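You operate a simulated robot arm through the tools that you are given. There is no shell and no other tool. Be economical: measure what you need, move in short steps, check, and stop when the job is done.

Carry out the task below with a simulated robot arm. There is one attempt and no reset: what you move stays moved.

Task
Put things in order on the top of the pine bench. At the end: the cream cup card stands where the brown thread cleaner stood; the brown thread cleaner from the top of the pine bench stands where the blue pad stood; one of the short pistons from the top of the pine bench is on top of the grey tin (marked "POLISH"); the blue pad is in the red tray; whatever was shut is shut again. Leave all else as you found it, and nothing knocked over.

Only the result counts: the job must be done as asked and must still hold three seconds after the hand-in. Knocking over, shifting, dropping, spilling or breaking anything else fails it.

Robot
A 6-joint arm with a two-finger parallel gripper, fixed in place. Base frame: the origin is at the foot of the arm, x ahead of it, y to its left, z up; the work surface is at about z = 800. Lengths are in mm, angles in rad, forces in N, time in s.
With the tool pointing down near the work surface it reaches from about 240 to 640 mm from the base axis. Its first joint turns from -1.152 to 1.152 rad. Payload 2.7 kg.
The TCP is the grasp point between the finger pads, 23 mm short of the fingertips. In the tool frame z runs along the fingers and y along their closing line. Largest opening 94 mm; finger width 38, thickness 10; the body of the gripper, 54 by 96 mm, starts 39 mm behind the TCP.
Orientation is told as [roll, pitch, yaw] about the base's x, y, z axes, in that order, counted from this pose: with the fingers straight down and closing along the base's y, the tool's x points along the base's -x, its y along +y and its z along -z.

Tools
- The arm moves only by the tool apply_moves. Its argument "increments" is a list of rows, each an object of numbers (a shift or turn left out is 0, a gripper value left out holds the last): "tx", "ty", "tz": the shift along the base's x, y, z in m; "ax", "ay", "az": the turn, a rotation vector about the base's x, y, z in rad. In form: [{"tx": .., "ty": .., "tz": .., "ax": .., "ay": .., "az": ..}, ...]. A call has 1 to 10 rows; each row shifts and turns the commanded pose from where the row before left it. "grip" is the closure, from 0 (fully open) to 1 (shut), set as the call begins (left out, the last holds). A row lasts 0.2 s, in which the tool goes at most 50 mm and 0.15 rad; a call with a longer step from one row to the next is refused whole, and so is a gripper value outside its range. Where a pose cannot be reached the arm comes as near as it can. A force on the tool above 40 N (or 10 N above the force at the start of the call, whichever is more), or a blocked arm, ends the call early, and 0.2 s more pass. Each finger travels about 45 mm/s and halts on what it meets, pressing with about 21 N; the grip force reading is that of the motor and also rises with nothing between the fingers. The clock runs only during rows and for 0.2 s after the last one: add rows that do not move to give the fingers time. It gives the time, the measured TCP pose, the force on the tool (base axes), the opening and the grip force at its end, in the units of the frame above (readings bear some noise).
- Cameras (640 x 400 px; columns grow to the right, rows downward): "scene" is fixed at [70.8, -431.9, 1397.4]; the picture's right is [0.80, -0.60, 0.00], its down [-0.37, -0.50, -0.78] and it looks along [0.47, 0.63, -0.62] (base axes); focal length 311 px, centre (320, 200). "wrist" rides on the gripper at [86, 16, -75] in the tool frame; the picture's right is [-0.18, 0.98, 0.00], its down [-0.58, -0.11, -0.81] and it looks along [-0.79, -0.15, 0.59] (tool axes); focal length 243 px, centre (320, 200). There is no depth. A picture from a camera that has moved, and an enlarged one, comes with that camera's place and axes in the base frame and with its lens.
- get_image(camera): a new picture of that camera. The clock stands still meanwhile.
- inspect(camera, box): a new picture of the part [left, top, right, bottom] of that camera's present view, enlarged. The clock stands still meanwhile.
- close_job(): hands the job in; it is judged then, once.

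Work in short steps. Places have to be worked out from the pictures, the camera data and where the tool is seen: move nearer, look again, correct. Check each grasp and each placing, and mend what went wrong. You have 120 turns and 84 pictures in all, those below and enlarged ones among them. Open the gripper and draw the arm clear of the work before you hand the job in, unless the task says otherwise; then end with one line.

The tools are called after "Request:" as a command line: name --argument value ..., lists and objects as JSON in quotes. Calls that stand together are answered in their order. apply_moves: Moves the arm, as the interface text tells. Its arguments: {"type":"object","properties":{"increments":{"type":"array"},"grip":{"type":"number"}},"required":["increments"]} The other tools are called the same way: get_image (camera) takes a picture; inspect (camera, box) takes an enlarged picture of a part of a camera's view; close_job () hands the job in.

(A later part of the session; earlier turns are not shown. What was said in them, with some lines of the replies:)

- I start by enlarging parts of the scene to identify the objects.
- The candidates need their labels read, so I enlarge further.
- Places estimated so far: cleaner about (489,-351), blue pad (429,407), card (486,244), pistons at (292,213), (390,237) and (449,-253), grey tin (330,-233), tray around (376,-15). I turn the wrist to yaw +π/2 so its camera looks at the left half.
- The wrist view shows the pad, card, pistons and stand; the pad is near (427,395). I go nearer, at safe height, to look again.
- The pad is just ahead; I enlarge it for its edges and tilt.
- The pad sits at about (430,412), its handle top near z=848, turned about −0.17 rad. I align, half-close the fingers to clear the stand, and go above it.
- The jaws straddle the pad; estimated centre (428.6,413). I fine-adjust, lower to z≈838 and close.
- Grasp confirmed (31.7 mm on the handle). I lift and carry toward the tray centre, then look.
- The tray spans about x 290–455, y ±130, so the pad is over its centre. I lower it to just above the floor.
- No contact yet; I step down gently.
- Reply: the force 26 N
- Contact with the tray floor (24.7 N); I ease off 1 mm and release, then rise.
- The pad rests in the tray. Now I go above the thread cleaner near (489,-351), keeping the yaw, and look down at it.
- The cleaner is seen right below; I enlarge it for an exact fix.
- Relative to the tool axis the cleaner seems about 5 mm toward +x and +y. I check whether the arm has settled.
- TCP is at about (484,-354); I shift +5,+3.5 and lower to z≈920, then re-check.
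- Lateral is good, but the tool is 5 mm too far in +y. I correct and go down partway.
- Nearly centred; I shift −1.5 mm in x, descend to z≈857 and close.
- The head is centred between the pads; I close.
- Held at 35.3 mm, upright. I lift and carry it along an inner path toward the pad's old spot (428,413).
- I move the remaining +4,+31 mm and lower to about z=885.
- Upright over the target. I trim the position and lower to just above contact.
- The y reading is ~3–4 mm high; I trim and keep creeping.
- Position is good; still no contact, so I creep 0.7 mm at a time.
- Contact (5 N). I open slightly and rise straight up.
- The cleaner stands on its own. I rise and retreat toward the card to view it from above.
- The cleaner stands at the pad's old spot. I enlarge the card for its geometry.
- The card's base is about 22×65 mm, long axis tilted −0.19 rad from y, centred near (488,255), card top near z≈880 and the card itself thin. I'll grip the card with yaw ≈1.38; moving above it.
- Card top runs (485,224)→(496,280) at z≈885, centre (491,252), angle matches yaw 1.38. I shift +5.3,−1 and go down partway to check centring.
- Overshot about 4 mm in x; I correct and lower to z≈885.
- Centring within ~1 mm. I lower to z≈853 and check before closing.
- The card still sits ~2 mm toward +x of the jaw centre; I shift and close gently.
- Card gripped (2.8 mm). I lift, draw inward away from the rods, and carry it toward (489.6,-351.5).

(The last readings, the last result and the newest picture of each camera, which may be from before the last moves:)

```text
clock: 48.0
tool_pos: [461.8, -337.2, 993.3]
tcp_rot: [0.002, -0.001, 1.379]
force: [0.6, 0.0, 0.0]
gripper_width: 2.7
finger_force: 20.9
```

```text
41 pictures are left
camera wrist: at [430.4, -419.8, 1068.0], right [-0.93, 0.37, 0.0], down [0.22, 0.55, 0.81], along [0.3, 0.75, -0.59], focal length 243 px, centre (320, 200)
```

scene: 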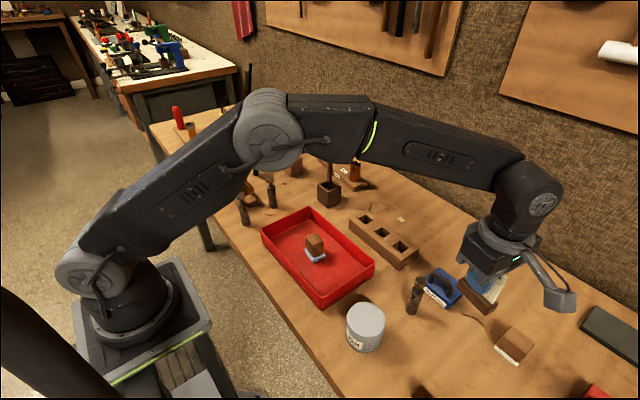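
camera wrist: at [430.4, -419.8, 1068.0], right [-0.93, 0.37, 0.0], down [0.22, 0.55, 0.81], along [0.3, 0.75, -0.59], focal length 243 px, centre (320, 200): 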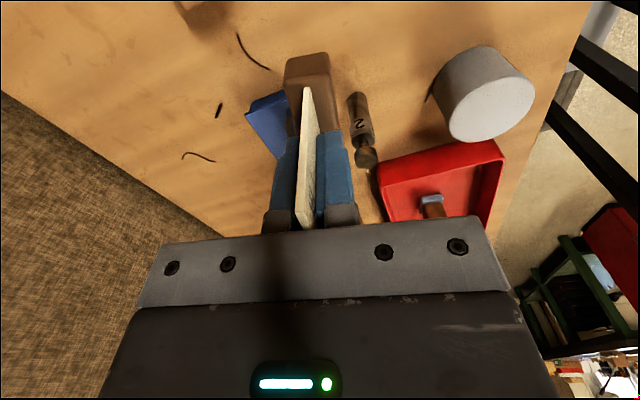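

I complete the shift (+28,−14) at height, then lower to z≈880.

Request:
apply_moves --increments '[{"tx": 0.028, "ty": -0.014}, {}, {"tz": -0.04}, {"tz": -0.04}, {"tz": -0.03}, {}, {}]'

Request:
get_image --camera "wrist"

Request:
inspect --camera "scene" --box '[395, 240, 575, 370]'

```text
clock: 49.6
tool_pos: [491.1, -351.3, 884.3]
tcp_rot: [0.0, -0.002, 1.38]
force: [-0.2, 0.1, -0.4]
gripper_width: 2.7
finger_force: 20.7
```

```text
40 pictures are left
camera wrist: at [457.7, -433.2, 957.2], right [-0.93, 0.37, 0.0], down [0.22, 0.55, 0.81], along [0.3, 0.75, -0.59], focal length 243 px, centre (320, 200)
```

wrist: 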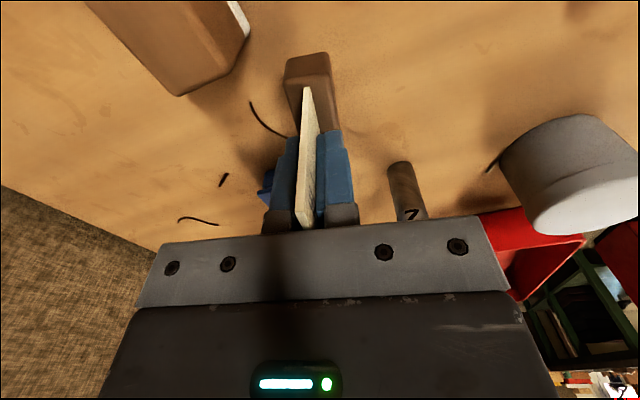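

```text
3.08 times, centred on (485, 305) of scene
camera zoom: at [70.8, -431.9, 1397.4], right [0.8, -0.6, 0.0], down [-0.37, -0.5, -0.78], along [0.47, 0.63, -0.62], focal length 956 px, centre (-188, -123)
```

zoom: 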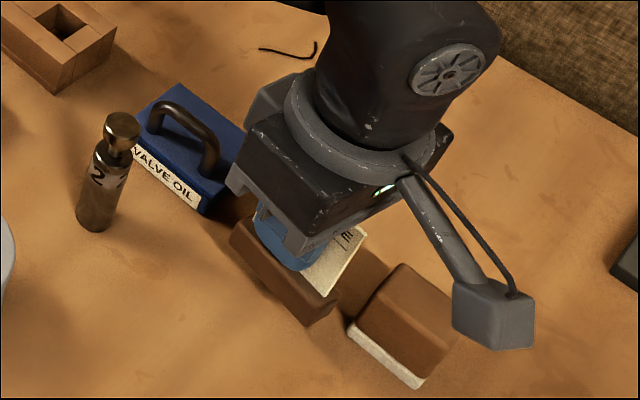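

Clearances on both sides look fine. I lower close to contact and creep.

Request:
apply_moves --increments '[{"tz": -0.015}, {"tz": -0.01}, {}, {}]'

Request:
apply_moves --increments '[{"tz": -0.002}, {}]'

```text
clock: 50.6
tool_pos: [490.3, -349.7, 857.8]
tcp_rot: [0.0, 0.0, 1.38]
force: [0.0, -0.8, -0.5]
gripper_width: 2.7
finger_force: 21.0
```

```text
clock: 51.2
tool_pos: [489.8, -350.6, 856.8]
tcp_rot: [0.001, -0.001, 1.379]
force: [-0.5, -0.1, -0.9]
gripper_width: 2.5
finger_force: 20.7
```

Request:
apply_moves --increments '[{"tz": -0.002}, {}]'

Request:
apply_moves --increments '[{"tz": -0.001}, {}]'

Request:
apply_moves --increments '[{"tz": -0.001}, {}]'

```text
clock: 51.8
tool_pos: [491.3, -348.8, 853.7]
tcp_rot: [0.0, -0.002, 1.38]
force: [0.5, 0.3, -2.1]
gripper_width: 2.5
finger_force: 21.3
```

```text
clock: 52.4
tool_pos: [491.2, -349.4, 851.9]
tcp_rot: [0.0, -0.001, 1.381]
force: [-0.1, 0.7, -1.1]
gripper_width: 2.8
finger_force: 21.2
```

```text
clock: 53.0
tool_pos: [490.8, -349.1, 852.6]
tcp_rot: [0.001, 0.0, 1.381]
force: [-1.0, -1.3, 4.4]
gripper_width: 2.8
finger_force: 20.7
```

Contact (4.4 N) with the card at about (490.5,-350.5). I release and check.

Request:
apply_moves --increments '[{}, {}, {}, {}]' --grip 0.5

Request:
apply_moves --increments '[{"tz": 0.02}, {"tz": 0.045}, {"tz": 0.045}, {"tz": 0.035}, {}]'

Request:
get_image --camera "wrist"

Request:
get_image --camera "scene"

```text
clock: 54.0
tool_pos: [491.9, -349.1, 852.6]
tcp_rot: [0.001, -0.001, 1.381]
force: [-0.6, -0.6, 0.1]
gripper_width: 46.9
finger_force: 0.1
```

```text
clock: 55.2
tool_pos: [487.3, -349.6, 999.3]
tcp_rot: [0.002, -0.002, 1.38]
force: [-0.6, -0.1, -0.4]
gripper_width: 46.8
finger_force: 0.0
```

```text
38 pictures are left
camera wrist: at [453.7, -431.1, 1072.7], right [-0.93, 0.37, 0.0], down [0.22, 0.55, 0.81], along [0.3, 0.75, -0.59], focal length 243 px, centre (320, 200)
```

wrist: 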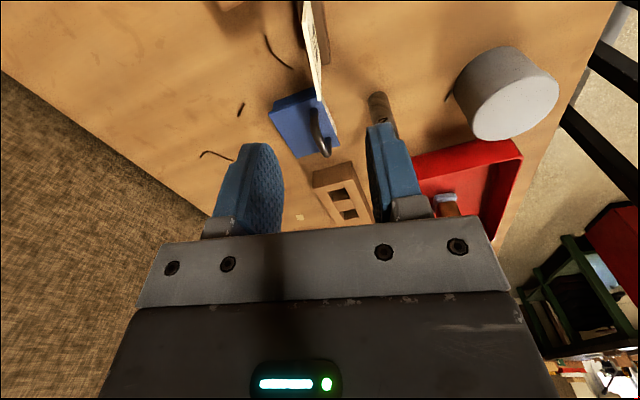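

```text
37 pictures are left
```

scene: 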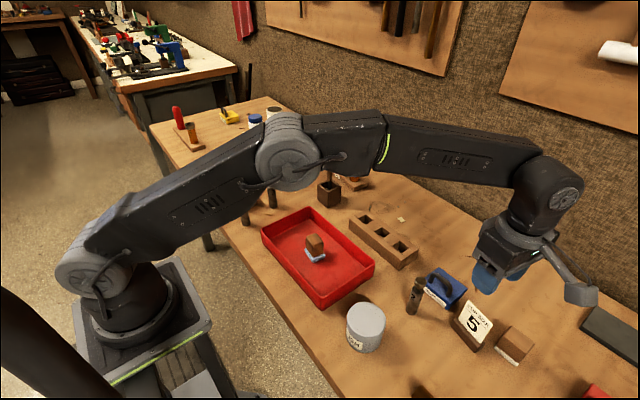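

The card stands in the cleaner's place. Next, piston 2 near (449,-253): I move above it.

Request:
apply_moves --increments '[{"tx": -0.012, "ty": 0.033}, {"tx": -0.013, "ty": 0.033}, {"tx": -0.013, "ty": 0.03}, {"tz": -0.025}, {}, {}]'

Request:
get_image --camera "wrist"

```text
clock: 56.6
tool_pos: [447.8, -255.4, 973.2]
tcp_rot: [0.002, -0.002, 1.382]
force: [0.1, -0.5, 0.1]
gripper_width: 47.1
finger_force: 0.2
```

```text
36 pictures are left
camera wrist: at [415.9, -337.1, 1046.0], right [-0.93, 0.37, 0.0], down [0.22, 0.55, 0.81], along [0.3, 0.75, -0.59], focal length 243 px, centre (320, 200)
```

wrist: 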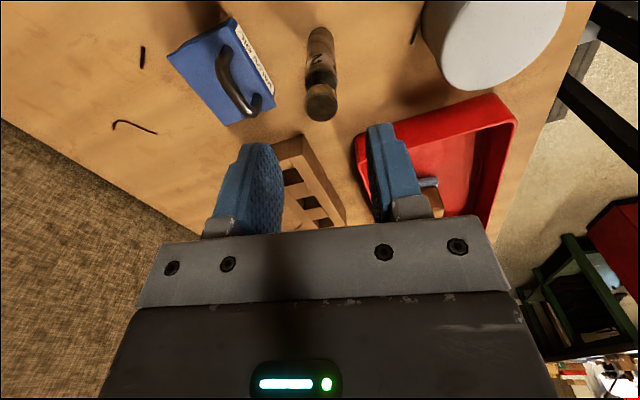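

Request:
inspect --camera "wrist" --box '[250, 10, 390, 130]'

```text
3.33 times, centred on (320, 70) of wrist
camera zoom: at [415.9, -337.1, 1046.0], right [-0.93, 0.37, 0.0], down [0.22, 0.55, 0.81], along [0.3, 0.75, -0.59], focal length 809 px, centre (320, 633)
```

zoom: 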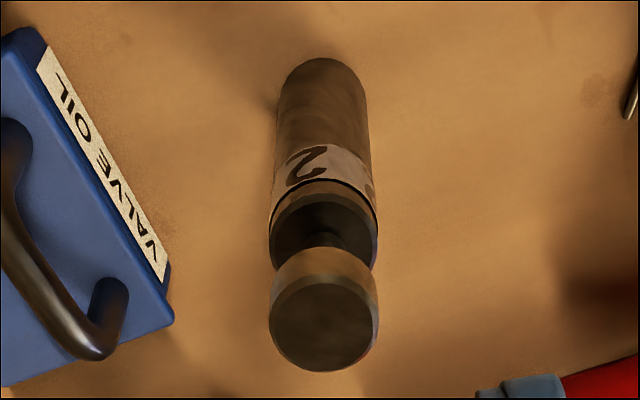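

Piston 2 is at about (450,-251), body top z≈868, knob top z≈900, diameter ~22. I shift +2,+5 and lower to z≈905.

Request:
apply_moves --increments '[{"tx": 0.002, "ty": 0.0048}, {"tz": -0.035}, {"tz": -0.03}, {}, {}]'

Request:
get_image --camera "wrist"

```text
clock: 57.8
tool_pos: [450.6, -250.1, 906.4]
tcp_rot: [0.0, -0.003, 1.381]
force: [-0.5, -0.8, 0.5]
gripper_width: 47.2
finger_force: 0.1
```

```text
34 pictures are left
camera wrist: at [418.9, -331.7, 979.9], right [-0.93, 0.37, 0.0], down [0.22, 0.55, 0.81], along [0.3, 0.75, -0.59], focal length 243 px, centre (320, 200)
```

wrist: 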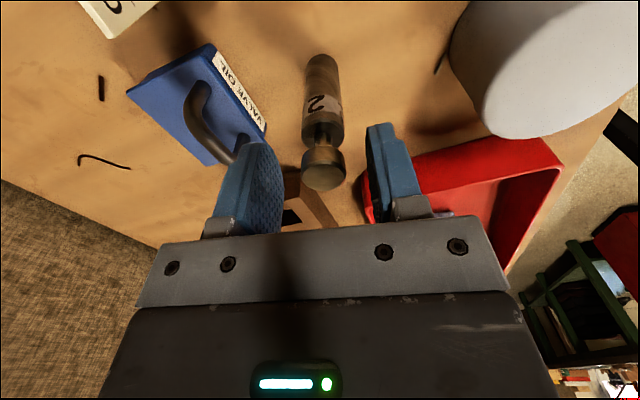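

Centred within 2 mm; I correct and lower to z≈866, then close.

Request:
apply_moves --increments '[{"tx": -0.0018, "ty": 0.0005, "tz": -0.01}, {"tz": -0.02}, {"tz": -0.01}, {}, {}]'

Request:
apply_moves --increments '[{}, {}, {}, {}]' --grip 1.0

Request:
get_image --camera "wrist"

```text
clock: 59.0
tool_pos: [451.1, -250.1, 867.7]
tcp_rot: [0.0, -0.003, 1.378]
force: [-0.3, 0.1, 0.0]
gripper_width: 46.9
finger_force: 0.0
```

```text
clock: 60.0
tool_pos: [451.1, -249.8, 867.1]
tcp_rot: [0.0, -0.001, 1.38]
force: [0.5, 0.3, 0.4]
gripper_width: 23.0
finger_force: 21.3
```

```text
33 pictures are left
camera wrist: at [418.4, -331.6, 941.1], right [-0.93, 0.37, 0.0], down [0.22, 0.55, 0.81], along [0.3, 0.75, -0.59], focal length 243 px, centre (320, 200)
```

wrist: 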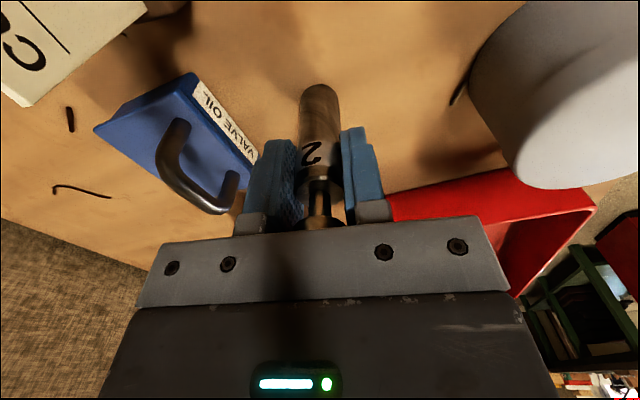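

Gripped (23 mm). I lift and carry it toward the grey tin near (332,-237).

Request:
apply_moves --increments '[{"tz": 0.03}, {"tz": 0.045}, {"tz": 0.045}, {"tz": 0.01}, {"tx": -0.04, "ty": 0.004}, {"tx": -0.04, "ty": 0.004}, {"tx": -0.038, "ty": 0.004}, {}, {}]'

Request:
get_image --camera "wrist"

Request:
inspect --camera "scene" --box '[310, 240, 450, 360]'

```text
clock: 62.0
tool_pos: [331.4, -236.6, 998.4]
tcp_rot: [-0.001, -0.001, 1.381]
force: [0.0, -0.1, -0.3]
gripper_width: 23.2
finger_force: 21.3
```

```text
32 pictures are left
camera wrist: at [298.5, -318.2, 1072.5], right [-0.93, 0.37, 0.0], down [0.22, 0.55, 0.81], along [0.3, 0.75, -0.59], focal length 243 px, centre (320, 200)
```

wrist: 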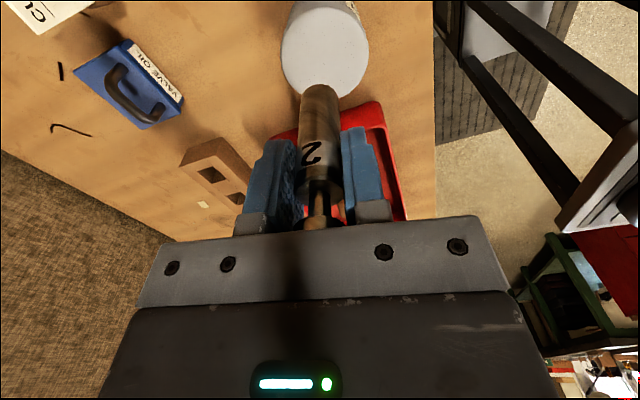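

```text
3.33 times, centred on (380, 300) of scene
camera zoom: at [70.8, -431.9, 1397.4], right [0.8, -0.6, 0.0], down [-0.37, -0.5, -0.78], along [0.47, 0.63, -0.62], focal length 1035 px, centre (120, -133)
```

zoom: 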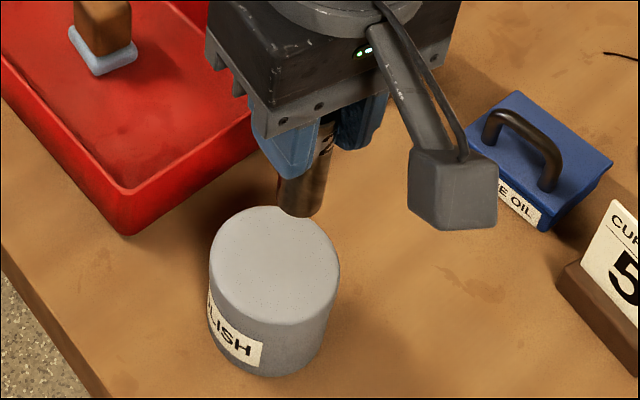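

The tin's flat top is centred near (331.5,-230), z≈856, ~74 mm wide. I trim and lower to z≈940, then look.

Request:
apply_moves --increments '[{"ty": 0.006, "tz": -0.02}, {"tz": -0.02}, {"tz": -0.018}, {}, {}]'

Request:
inspect --camera "scene" --box '[310, 240, 450, 360]'

Request:
get_image --camera "wrist"

```text
clock: 63.2
tool_pos: [335.0, -229.5, 940.1]
tcp_rot: [0.0, -0.003, 1.38]
force: [-0.5, 0.1, -0.6]
gripper_width: 23.2
finger_force: 21.0
```

```text
3.33 times, centred on (380, 300) of scene
camera zoom: at [70.8, -431.9, 1397.4], right [0.8, -0.6, 0.0], down [-0.37, -0.5, -0.78], along [0.47, 0.63, -0.62], focal length 1035 px, centre (120, -133)
```

zoom: 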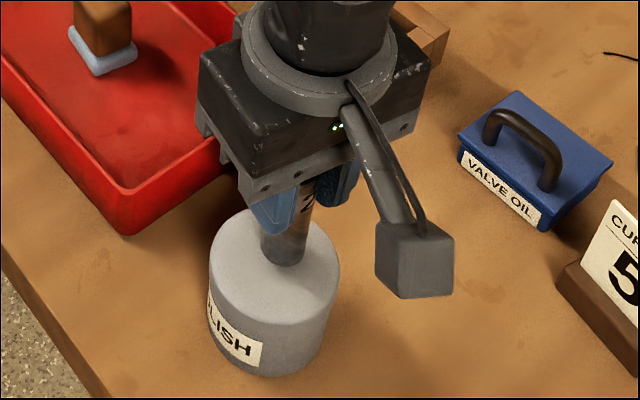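

```text
29 pictures are left
camera wrist: at [302.1, -311.1, 1013.3], right [-0.93, 0.37, 0.0], down [0.22, 0.55, 0.81], along [0.3, 0.75, -0.59], focal length 243 px, centre (320, 200)
```

wrist: 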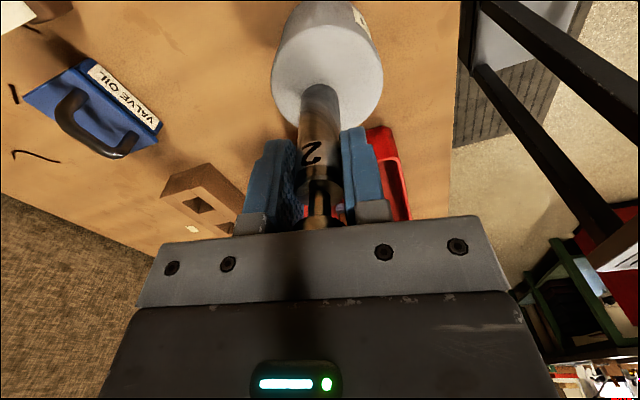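

Over the tin top, near centre. I lower to ~929 and creep to contact.

Request:
apply_moves --increments '[{"tx": -0.002, "tz": -0.006}, {"tz": -0.005}, {}]'

Request:
apply_moves --increments '[{"tz": -0.0015}, {}]'

Request:
apply_moves --increments '[{"tz": -0.0015}, {}]'

```text
clock: 64.0
tool_pos: [333.6, -230.1, 929.9]
tcp_rot: [-0.005, -0.001, 1.381]
force: [-4.9, 1.6, 36.5]
gripper_width: 23.3
finger_force: 21.2
```

```text
clock: 64.4
tool_pos: [334.6, -230.7, 931.5]
tcp_rot: [-0.006, 0.005, 1.383]
force: [-1.3, 1.3, 5.9]
gripper_width: 23.3
finger_force: 21.1
stopped in row 2: the force on the tool passed its limit (the readings are from after the stop); the commanded pose is now the measured one
```

```text
clock: 65.0
tool_pos: [334.5, -230.8, 929.6]
tcp_rot: [-0.01, 0.003, 1.383]
force: [-6.9, 0.2, 33.1]
gripper_width: 23.2
finger_force: 20.6
```

Contact already came at ~931 and I'm pressing 33 N; I back off 1.5 mm and undo the tiny tilt.

Request:
apply_moves --increments '[{"tz": 0.0015, "ax": 0.008, "ay": -0.003}, {}, {}]'

Request:
inspect --camera "scene" --box '[310, 240, 450, 360]'

```text
clock: 65.8
tool_pos: [334.2, -230.9, 930.0]
tcp_rot: [-0.013, -0.007, 1.382]
force: [-1.3, -3.7, 25.5]
gripper_width: 23.7
finger_force: 21.3
```

```text
3.33 times, centred on (380, 300) of scene
camera zoom: at [70.5, -431.8, 1397.4], right [0.8, -0.6, 0.0], down [-0.37, -0.5, -0.78], along [0.47, 0.63, -0.62], focal length 1035 px, centre (120, -133)
```

zoom: 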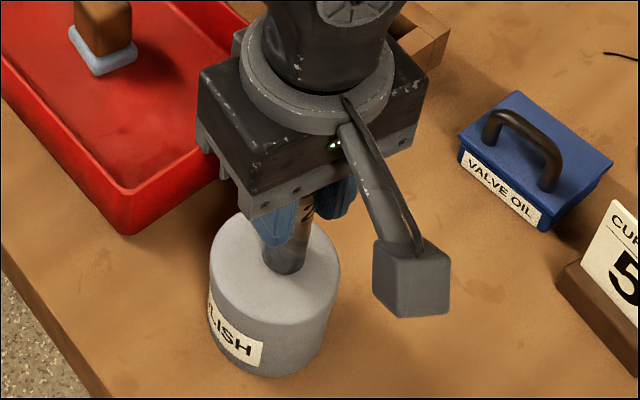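

Request:
apply_moves --increments '[{"tz": 0.0015}, {}, {}]'

```text
clock: 66.6
tool_pos: [333.6, -229.8, 930.6]
tcp_rot: [-0.006, -0.006, 1.381]
force: [2.9, -0.9, 8.1]
gripper_width: 23.0
finger_force: 20.7
```

Request:
apply_moves --increments '[{"tz": 0.0008}, {}, {}]'

```text
clock: 67.4
tool_pos: [333.2, -230.2, 932.4]
tcp_rot: [-0.009, -0.007, 1.381]
force: [-0.1, 0.4, -0.5]
gripper_width: 23.3
finger_force: 20.5
```

Free again. I level the tool (ax +0.009, ay +0.007) and check the piston's uprightness.

Request:
apply_moves --increments '[{"ax": 0.009, "ay": 0.006}, {}]'

Request:
get_image --camera "wrist"

```text
clock: 68.0
tool_pos: [333.5, -229.5, 933.0]
tcp_rot: [0.0, -0.014, 1.381]
force: [0.0, -0.5, -1.3]
gripper_width: 23.2
finger_force: 20.4
```

```text
27 pictures are left
camera wrist: at [300.5, -312.6, 1004.6], right [-0.93, 0.37, 0.0], down [0.21, 0.54, 0.81], along [0.3, 0.76, -0.58], focal length 243 px, centre (320, 200)
```

wrist: 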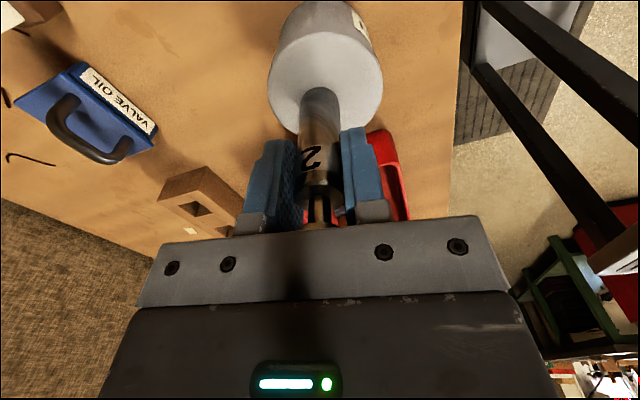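

Roll is level; pitch went the other way, so I correct with ay −0.013, then lower in small steps.

Request:
apply_moves --increments '[{"ay": -0.013}, {}, {}]'

Request:
apply_moves --increments '[{"tz": -0.0007}, {}]'

Request:
apply_moves --increments '[{"tz": -0.0007}, {}]'

```text
clock: 68.8
tool_pos: [333.8, -230.7, 932.8]
tcp_rot: [-0.014, -0.018, 1.379]
force: [0.1, 0.1, -0.9]
gripper_width: 23.1
finger_force: 21.1
```

```text
clock: 69.4
tool_pos: [334.5, -230.1, 932.2]
tcp_rot: [-0.015, -0.018, 1.38]
force: [0.6, -0.2, -0.9]
gripper_width: 23.0
finger_force: 21.6
```

```text
clock: 70.0
tool_pos: [334.0, -230.5, 930.5]
tcp_rot: [-0.014, -0.017, 1.381]
force: [0.4, -0.4, -2.0]
gripper_width: 23.2
finger_force: 20.8
```

The roll/pitch readings are taken before the yaw; in base axes the tilt is about (+0.015,−0.017). I lift slightly, undo that and re-check.

Request:
apply_moves --increments '[{"tz": 0.002}, {"ax": -0.015, "ay": 0.017}, {}, {}]'

Request:
inspect --camera "wrist" --box '[240, 30, 400, 240]'

```text
clock: 71.0
tool_pos: [334.2, -231.3, 932.2]
tcp_rot: [-0.002, 0.001, 1.381]
force: [-0.4, 0.2, -1.9]
gripper_width: 23.0
finger_force: 21.3
```

```text
1.90 times, centred on (320, 135) of wrist
camera zoom: at [300.9, -312.5, 1007.2], right [-0.93, 0.37, 0.0], down [0.22, 0.55, 0.81], along [0.29, 0.75, -0.59], focal length 462 px, centre (320, 324)
```

zoom: 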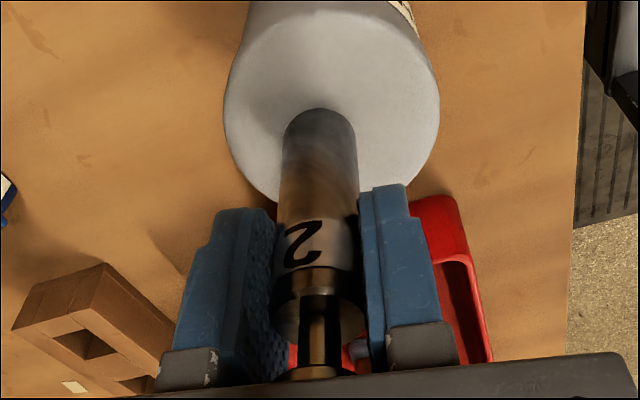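

Level now. I lower in small steps to a light contact.

Request:
apply_moves --increments '[{"tz": -0.001}, {}]'

Request:
apply_moves --increments '[{"tz": -0.0007}, {}]'

Request:
apply_moves --increments '[{"tz": -0.0007}, {}]'

```text
clock: 71.6
tool_pos: [332.7, -229.7, 931.1]
tcp_rot: [0.0, 0.001, 1.382]
force: [0.2, -0.1, -0.9]
gripper_width: 23.3
finger_force: 21.3
```

```text
clock: 72.2
tool_pos: [332.4, -230.5, 932.0]
tcp_rot: [-0.001, 0.002, 1.379]
force: [0.0, -0.4, -0.9]
gripper_width: 23.3
finger_force: 21.1
```

```text
clock: 72.8
tool_pos: [333.5, -229.3, 930.9]
tcp_rot: [-0.001, 0.001, 1.38]
force: [-0.9, -1.2, 1.0]
gripper_width: 23.2
finger_force: 20.7
```

Almost touching; one more half millimetre, then release.

Request:
apply_moves --increments '[{"tz": -0.0004}, {}]'

Request:
apply_moves --increments '[{}, {}, {}, {}]' --grip 0.5

Request:
get_image --camera "wrist"

```text
clock: 73.4
tool_pos: [332.3, -229.5, 931.3]
tcp_rot: [0.0, 0.002, 1.38]
force: [-2.0, 0.7, 6.3]
gripper_width: 23.2
finger_force: 21.2
```

```text
clock: 74.4
tool_pos: [334.6, -230.2, 929.0]
tcp_rot: [0.001, 0.001, 1.38]
force: [-0.5, -0.3, 8.9]
gripper_width: 47.3
finger_force: 0.0
```

```text
25 pictures are left
camera wrist: at [300.9, -311.4, 1004.5], right [-0.93, 0.37, 0.0], down [0.22, 0.55, 0.81], along [0.3, 0.75, -0.59], focal length 243 px, centre (320, 200)
```

wrist: 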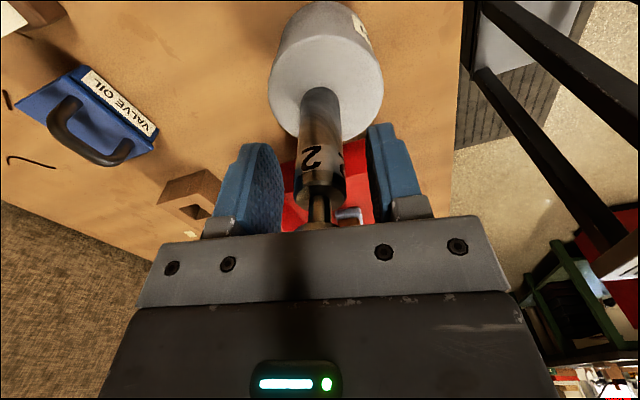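

Piston stands free; the palm lightly touches the knob (8.9 N), so I rise straight up and clear.

Request:
apply_moves --increments '[{"tz": 0.01}, {"tz": 0.03}, {"tz": 0.045}, {"tz": 0.045}, {"tz": 0.02}, {}]'

Request:
apply_moves --increments '[{"ty": 0.045}, {"ty": 0.045}, {"ty": 0.045}, {"ty": 0.045}, {"ty": 0.045}, {}]' --grip 0

Request:
get_image --camera "scene"

Request:
inspect --camera "scene" --box '[310, 240, 560, 396]'

```text
clock: 75.8
tool_pos: [334.4, -229.6, 1081.9]
tcp_rot: [0.0, 0.002, 1.381]
force: [0.8, 0.7, -0.4]
gripper_width: 47.0
finger_force: 0.1
```

```text
clock: 77.2
tool_pos: [334.5, -6.4, 1082.4]
tcp_rot: [0.0, 0.002, 1.379]
force: [0.3, -0.2, -0.8]
gripper_width: 94.2
finger_force: 0.0
```

```text
24 pictures are left
```

scene: 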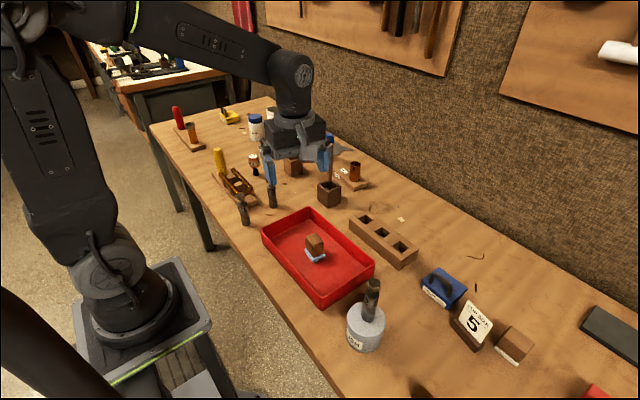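

```text
2.56 times, centred on (435, 318) of scene
camera zoom: at [70.8, -431.9, 1397.4], right [0.8, -0.6, 0.0], down [-0.37, -0.5, -0.78], along [0.47, 0.63, -0.62], focal length 795 px, centre (26, -102)
```

zoom: 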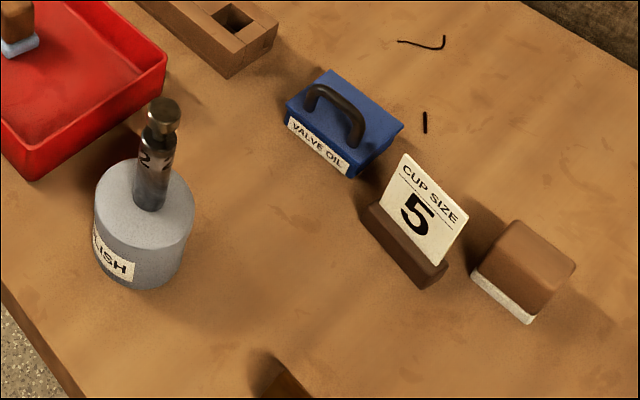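

Piston on the tin, card upright, neighbours unmoved. A last look at the left side.

Request:
inspect --camera "scene" --box '[150, 90, 400, 246]'

```text
2.56 times, centred on (275, 168) of scene
camera zoom: at [70.8, -431.9, 1397.4], right [0.8, -0.6, 0.0], down [-0.37, -0.5, -0.78], along [0.47, 0.63, -0.62], focal length 795 px, centre (435, 282)
```

zoom: 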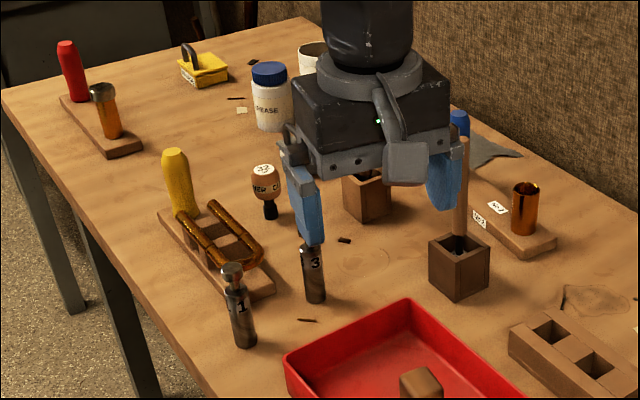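

Everything is in place and upright, nothing was opened, and the arm is clear with the gripper open. I hand the job in.

Request:
close_job

```text
The job is handed in.
```

I finished the job and handed it in: the card is where the thread cleaner stood, the cleaner is where the blue pad stood, piston 2 is on the grey POLISH tin, and the blue pad is in the red tray. Nothing was opened, and in the last pictures everything else stood where it was.
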